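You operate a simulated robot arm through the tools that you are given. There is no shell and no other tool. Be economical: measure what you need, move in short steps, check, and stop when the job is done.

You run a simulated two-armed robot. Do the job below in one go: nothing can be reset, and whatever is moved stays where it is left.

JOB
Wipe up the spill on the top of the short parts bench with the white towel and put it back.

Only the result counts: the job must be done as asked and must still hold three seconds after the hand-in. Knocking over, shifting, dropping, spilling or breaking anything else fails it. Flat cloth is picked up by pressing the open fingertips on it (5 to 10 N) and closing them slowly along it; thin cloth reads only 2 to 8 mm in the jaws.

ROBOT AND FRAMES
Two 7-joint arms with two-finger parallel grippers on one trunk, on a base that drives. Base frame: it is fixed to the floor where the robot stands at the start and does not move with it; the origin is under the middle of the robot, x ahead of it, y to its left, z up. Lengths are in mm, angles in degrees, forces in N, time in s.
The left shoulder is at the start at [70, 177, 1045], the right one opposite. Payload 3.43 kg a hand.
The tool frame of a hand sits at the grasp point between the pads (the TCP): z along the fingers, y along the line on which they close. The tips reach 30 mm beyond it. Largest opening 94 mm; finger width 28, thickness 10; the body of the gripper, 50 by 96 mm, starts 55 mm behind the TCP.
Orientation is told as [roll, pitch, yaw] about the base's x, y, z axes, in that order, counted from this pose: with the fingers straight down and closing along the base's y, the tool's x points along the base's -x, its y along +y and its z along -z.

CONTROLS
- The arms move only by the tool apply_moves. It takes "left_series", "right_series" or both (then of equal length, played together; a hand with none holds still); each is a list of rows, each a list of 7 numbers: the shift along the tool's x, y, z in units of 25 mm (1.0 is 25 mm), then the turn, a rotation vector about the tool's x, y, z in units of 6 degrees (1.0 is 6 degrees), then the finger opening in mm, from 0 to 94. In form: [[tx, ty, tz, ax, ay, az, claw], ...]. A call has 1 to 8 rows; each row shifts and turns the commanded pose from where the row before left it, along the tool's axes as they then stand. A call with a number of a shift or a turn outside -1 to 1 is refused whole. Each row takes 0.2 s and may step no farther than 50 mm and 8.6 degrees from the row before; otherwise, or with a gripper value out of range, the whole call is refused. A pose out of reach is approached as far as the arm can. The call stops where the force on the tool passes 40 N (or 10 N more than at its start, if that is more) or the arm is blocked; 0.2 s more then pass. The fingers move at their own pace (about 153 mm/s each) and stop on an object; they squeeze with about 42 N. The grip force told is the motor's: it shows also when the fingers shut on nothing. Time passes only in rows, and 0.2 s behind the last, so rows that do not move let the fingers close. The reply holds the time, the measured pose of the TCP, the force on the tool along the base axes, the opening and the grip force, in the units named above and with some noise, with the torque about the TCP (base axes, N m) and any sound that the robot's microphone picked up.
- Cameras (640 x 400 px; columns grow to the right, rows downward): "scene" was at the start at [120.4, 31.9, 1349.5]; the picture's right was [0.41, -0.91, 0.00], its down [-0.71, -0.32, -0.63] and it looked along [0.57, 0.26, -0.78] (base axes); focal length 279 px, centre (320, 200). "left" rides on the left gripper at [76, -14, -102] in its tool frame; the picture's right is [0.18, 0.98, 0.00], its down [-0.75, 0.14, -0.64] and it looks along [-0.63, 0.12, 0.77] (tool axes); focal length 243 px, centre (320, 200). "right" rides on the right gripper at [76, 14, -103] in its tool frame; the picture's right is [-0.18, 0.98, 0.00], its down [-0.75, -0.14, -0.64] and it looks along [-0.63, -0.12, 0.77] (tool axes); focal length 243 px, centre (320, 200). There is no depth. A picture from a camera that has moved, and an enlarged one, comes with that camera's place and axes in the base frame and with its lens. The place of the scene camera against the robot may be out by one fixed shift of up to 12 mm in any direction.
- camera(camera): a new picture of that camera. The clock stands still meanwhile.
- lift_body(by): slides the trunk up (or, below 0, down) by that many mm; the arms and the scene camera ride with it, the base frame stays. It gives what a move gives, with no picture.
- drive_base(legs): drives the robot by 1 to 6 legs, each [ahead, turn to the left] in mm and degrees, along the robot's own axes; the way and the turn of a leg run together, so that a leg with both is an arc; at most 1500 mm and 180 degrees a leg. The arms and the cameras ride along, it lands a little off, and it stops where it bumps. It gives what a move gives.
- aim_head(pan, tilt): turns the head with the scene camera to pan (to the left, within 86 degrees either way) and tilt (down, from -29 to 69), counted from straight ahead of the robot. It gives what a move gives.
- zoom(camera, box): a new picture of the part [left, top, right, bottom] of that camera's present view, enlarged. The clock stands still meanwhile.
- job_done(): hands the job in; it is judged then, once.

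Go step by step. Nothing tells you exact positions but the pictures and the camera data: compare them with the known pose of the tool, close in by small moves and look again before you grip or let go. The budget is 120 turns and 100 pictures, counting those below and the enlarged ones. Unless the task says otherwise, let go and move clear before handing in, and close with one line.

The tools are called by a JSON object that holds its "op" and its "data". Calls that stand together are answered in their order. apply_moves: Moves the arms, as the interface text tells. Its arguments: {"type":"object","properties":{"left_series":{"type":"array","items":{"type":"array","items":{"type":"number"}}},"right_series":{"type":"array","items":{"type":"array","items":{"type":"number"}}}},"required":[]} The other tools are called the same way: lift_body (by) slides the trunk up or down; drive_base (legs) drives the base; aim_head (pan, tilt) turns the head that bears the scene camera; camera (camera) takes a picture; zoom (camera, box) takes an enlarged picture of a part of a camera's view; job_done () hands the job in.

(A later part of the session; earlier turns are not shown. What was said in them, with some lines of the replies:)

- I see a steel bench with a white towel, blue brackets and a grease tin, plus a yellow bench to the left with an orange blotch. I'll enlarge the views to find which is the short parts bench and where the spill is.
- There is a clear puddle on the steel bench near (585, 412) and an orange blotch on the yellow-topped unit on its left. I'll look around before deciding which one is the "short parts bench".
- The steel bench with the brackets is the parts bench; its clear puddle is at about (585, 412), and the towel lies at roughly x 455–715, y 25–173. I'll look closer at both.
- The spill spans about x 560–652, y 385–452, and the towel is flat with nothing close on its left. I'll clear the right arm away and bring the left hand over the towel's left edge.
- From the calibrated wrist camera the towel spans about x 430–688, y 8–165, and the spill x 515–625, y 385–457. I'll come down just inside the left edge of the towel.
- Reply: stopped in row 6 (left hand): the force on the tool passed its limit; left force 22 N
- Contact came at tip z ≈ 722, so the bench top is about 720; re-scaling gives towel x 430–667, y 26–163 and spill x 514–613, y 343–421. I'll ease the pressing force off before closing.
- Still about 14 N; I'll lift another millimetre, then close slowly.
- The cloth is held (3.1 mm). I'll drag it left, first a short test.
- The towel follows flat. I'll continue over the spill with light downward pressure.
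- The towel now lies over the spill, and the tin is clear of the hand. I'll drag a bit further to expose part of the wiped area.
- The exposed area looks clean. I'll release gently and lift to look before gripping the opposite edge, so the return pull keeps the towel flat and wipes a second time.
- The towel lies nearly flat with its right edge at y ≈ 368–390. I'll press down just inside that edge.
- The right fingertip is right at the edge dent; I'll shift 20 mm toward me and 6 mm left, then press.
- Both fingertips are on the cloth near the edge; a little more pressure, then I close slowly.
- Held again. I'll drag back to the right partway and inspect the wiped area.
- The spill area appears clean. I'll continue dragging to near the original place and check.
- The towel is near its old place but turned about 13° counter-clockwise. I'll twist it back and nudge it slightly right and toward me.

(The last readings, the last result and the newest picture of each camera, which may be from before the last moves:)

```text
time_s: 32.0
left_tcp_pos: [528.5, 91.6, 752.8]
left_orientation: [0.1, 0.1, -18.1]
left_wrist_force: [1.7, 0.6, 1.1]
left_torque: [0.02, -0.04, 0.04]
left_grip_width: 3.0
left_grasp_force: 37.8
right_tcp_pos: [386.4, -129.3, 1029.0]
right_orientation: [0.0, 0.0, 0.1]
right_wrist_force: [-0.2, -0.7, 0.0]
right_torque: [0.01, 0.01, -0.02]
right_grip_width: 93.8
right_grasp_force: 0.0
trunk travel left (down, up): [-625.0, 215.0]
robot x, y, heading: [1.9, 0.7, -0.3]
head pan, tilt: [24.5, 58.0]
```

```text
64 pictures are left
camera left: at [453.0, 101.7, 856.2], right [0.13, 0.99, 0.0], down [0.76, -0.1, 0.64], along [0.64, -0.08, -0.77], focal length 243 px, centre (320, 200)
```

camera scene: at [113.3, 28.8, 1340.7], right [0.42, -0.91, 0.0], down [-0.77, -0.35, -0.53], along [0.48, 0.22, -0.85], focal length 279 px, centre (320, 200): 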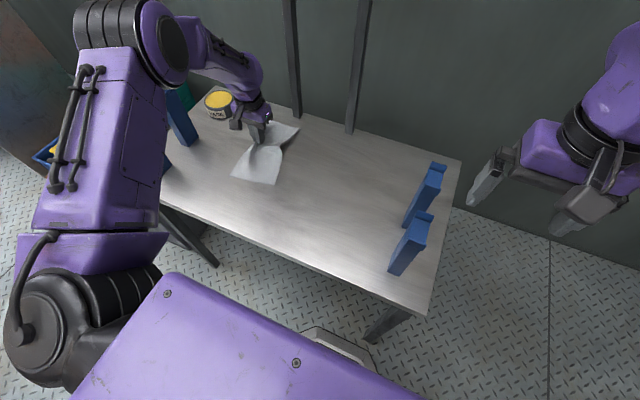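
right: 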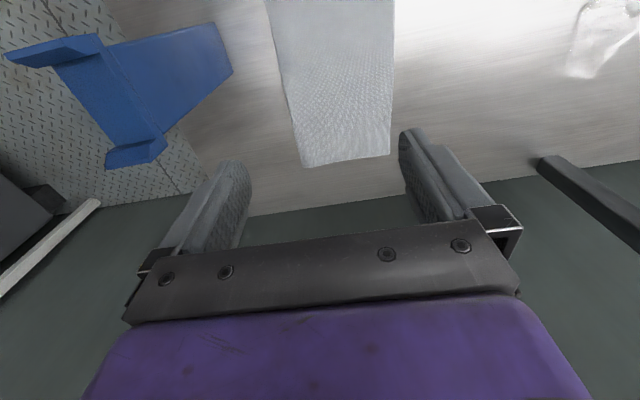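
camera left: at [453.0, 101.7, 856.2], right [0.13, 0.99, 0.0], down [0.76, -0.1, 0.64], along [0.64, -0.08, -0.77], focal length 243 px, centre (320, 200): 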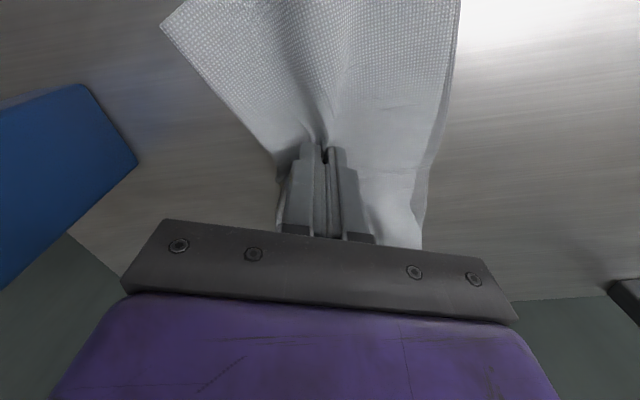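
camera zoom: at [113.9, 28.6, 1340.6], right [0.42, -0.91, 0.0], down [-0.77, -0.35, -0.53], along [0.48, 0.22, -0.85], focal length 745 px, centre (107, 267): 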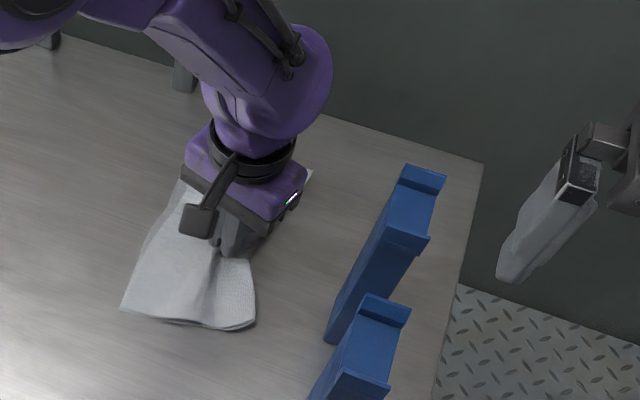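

Much better aligned. I'll release slowly and lift to inspect.

{"op": "apply_moves", "data": {"left_series": [[0, 0, 0, 0, 0, 0, 10], [0, 0, 0, 0, 0, 0, 20], [0, 0, 0, 0, 0, 0, 30], [0, 0, 0, 0, 0, 0, 40], [0, 0, -0.5, 0, 0, 0, 40], [0, 0, -1, 0, 0, 0, 40], [0, 0, -1, 0, 0, 0, 40], [0, 0, -1, 0, 0, 0, 40]]}}

{"op": "apply_moves", "data": {"left_series": [[0, 0, -1, 0, 0, -0.5, 40], [0.5, 0.5, -1, 0, 0, -0.5, 40], [0.8, 0.8, -1, 0, 0, -0.5, 40], [0.8, 1, 0, 0, 0, -0.5, 40], [0.8, 1, 0, 0, 0, -0.5, 40], [0.8, 1, 0, 0, 0, -0.5, 40], [0, 1, 0, 0, 0, 0, 40], [0, 1, 0, 0, 0, 0, 40]]}}

{"op": "zoom", "data": {"camera": "scene", "box": [300, 100, 500, 250]}}

{"op": "camera", "data": {"camera": "left"}}

```text
time_s: 33.9
left_tcp_pos: [529.2, 91.2, 841.7]
left_orientation: [-0.2, 0.1, -18.1]
left_wrist_force: [0.2, -0.3, 0.0]
left_torque: [0.0, 0.0, 0.01]
left_grip_width: 39.9
left_grasp_force: 0.1
right_tcp_pos: [385.4, -129.9, 1030.9]
right_orientation: [0.1, 0.0, 0.1]
right_wrist_force: [0.0, 0.5, 0.4]
right_torque: [0.0, -0.01, -0.03]
right_grip_width: 93.9
right_grasp_force: 0.0
trunk travel left (down, up): [-625.0, 215.0]
robot x, y, heading: [4.0, -0.7, 0.2]
head pan, tilt: [24.5, 58.0]
```

```text
time_s: 35.6
left_tcp_pos: [453.0, 260.6, 915.3]
left_orientation: [0.0, 0.1, 0.0]
left_wrist_force: [-0.4, 0.3, -0.4]
left_torque: [-0.03, -0.02, 0.02]
left_grip_width: 40.0
left_grasp_force: 0.0
right_tcp_pos: [386.4, -128.8, 1030.2]
right_orientation: [-0.1, -0.1, 0.0]
right_wrist_force: [-0.7, -0.6, -0.9]
right_torque: [-0.01, -0.01, -0.02]
right_grip_width: 94.2
right_grasp_force: 0.1
trunk travel left (down, up): [-625.0, 215.0]
robot x, y, heading: [1.6, 0.0, 0.0]
head pan, tilt: [24.5, 58.0]
```

```text
2.67 times, centred on (400, 175) of scene
camera zoom: at [113.7, 29.7, 1340.6], right [0.42, -0.91, 0.0], down [-0.77, -0.35, -0.53], along [0.48, 0.22, -0.85], focal length 745 px, centre (107, 267)
```

zoom: 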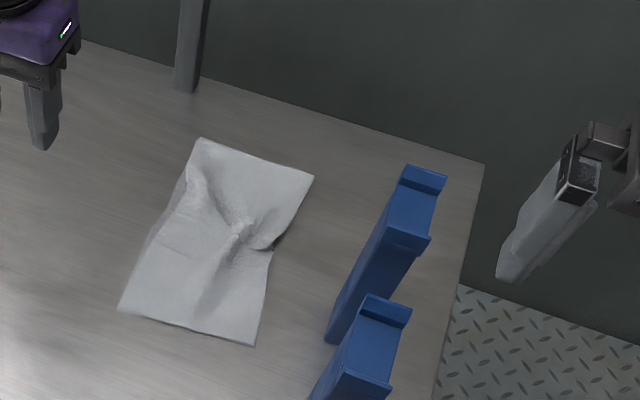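

```text
62 pictures are left
camera left: at [376.9, 248.5, 1017.4], right [-0.18, 0.98, 0.0], down [0.75, 0.14, 0.64], along [0.63, 0.12, -0.77], focal length 243 px, centre (320, 200)
```

left: 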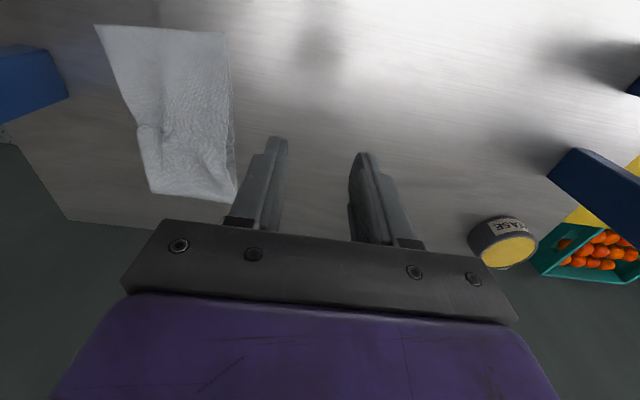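

The towel lies back within ~12 mm of its original corners. I'll retract the left arm and bring the right hand's camera to its start pose, where the puddle showed clearly.

{"op": "apply_moves", "data": {"left_series": [[0.6, 1, -0.3, 0, 0, 0, 40], [0.6, 1, -0.3, 0, 0, 0, 40], [0.6, 1, -0.3, 0, 0, 0, 40], [0.6, 1, -0.3, 0, 0, 0, 60], [0.6, 1, -0.3, 0, 0, 0, 94], [0.4, 1, -0.3, 0, 0, 0, 94], [0, 1, -0.2, 0, 0, 0, 94], [0, 1, 0, 0, 0, 0, 94]], "right_series": [[-0.8, 1, 0, 0, 0, 0, 94], [-0.8, 1, 0, 0, 0, 0, 94], [-0.8, 1, 0.5, 0, 0, 0, 94], [-0.8, 1, 0.5, 0, 0, 0, 94], [-0.8, 1, 0.5, 0, 0, 0, 94], [-0.8, 1, 0.5, 0, 0, 0, 94], [-0.8, 1, 0.5, 0, 0, 0, 94], [-0.8, 1, 0.5, 0, 0, 0, 94]]}}

{"op": "zoom", "data": {"camera": "right", "box": [440, 0, 640, 140]}}

{"op": "zoom", "data": {"camera": "scene", "box": [200, 60, 360, 180]}}

{"op": "camera", "data": {"camera": "right"}}

```text
time_s: 37.5
left_tcp_pos: [367.5, 463.8, 963.9]
left_orientation: [-0.2, 0.2, 0.0]
left_wrist_force: [0.1, -0.2, -0.2]
left_torque: [0.02, 0.02, 0.04]
left_grip_width: 94.0
left_grasp_force: 0.2
right_tcp_pos: [546.4, 72.1, 955.0]
right_orientation: [-0.1, 0.1, -0.1]
right_wrist_force: [0.0, -0.5, 0.2]
right_torque: [-0.05, 0.01, 0.0]
right_grip_width: 94.0
right_grasp_force: 0.0
trunk travel left (down, up): [-625.0, 215.0]
robot x, y, heading: [-1.6, -0.3, -0.1]
head pan, tilt: [24.5, 58.0]
```

```text
2.86 times, centred on (540, 70) of right
camera zoom: at [471.4, 86.9, 1057.6], right [0.18, 0.98, 0.0], down [0.75, -0.14, 0.64], along [0.63, -0.12, -0.77], focal length 693 px, centre (-309, 571)
```

zoom: 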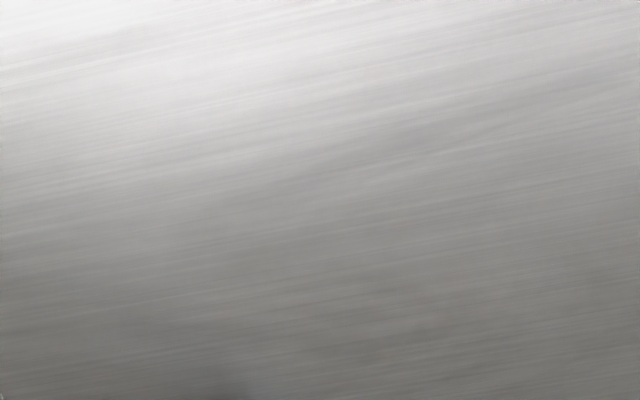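

```text
3.33 times, centred on (280, 120) of scene
camera zoom: at [114.8, 31.8, 1340.5], right [0.42, -0.91, 0.0], down [-0.77, -0.35, -0.53], along [0.48, 0.22, -0.85], focal length 931 px, centre (453, 467)
```

zoom: 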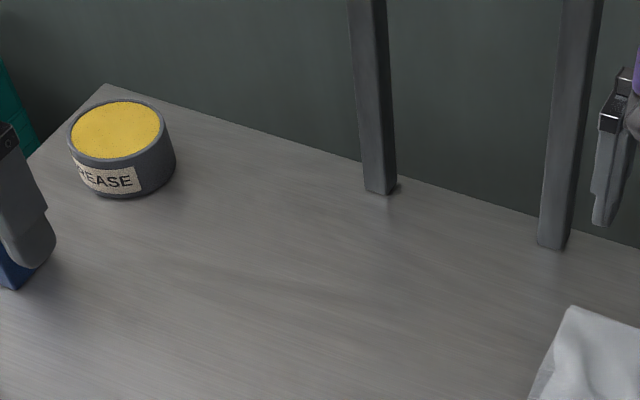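

```text
59 pictures are left
camera right: at [471.4, 86.9, 1057.6], right [0.18, 0.98, 0.0], down [0.75, -0.14, 0.64], along [0.63, -0.12, -0.77], focal length 243 px, centre (320, 200)
```

right: 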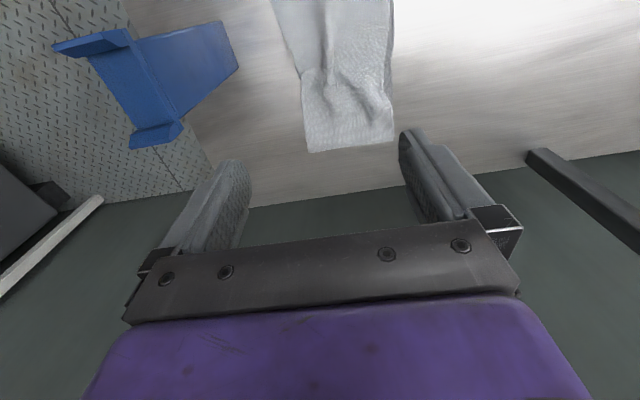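

The puddle is gone from every view. The towel is back in its place, both hands are clear, and nothing else has moved.

{"op": "job_done", "data": {}}

```text
The job is handed in.
```

I wiped up the clear spill on the steel parts bench with the white towel. The towel is back within about 12 mm of where it started, slightly creased, and nothing else was disturbed.
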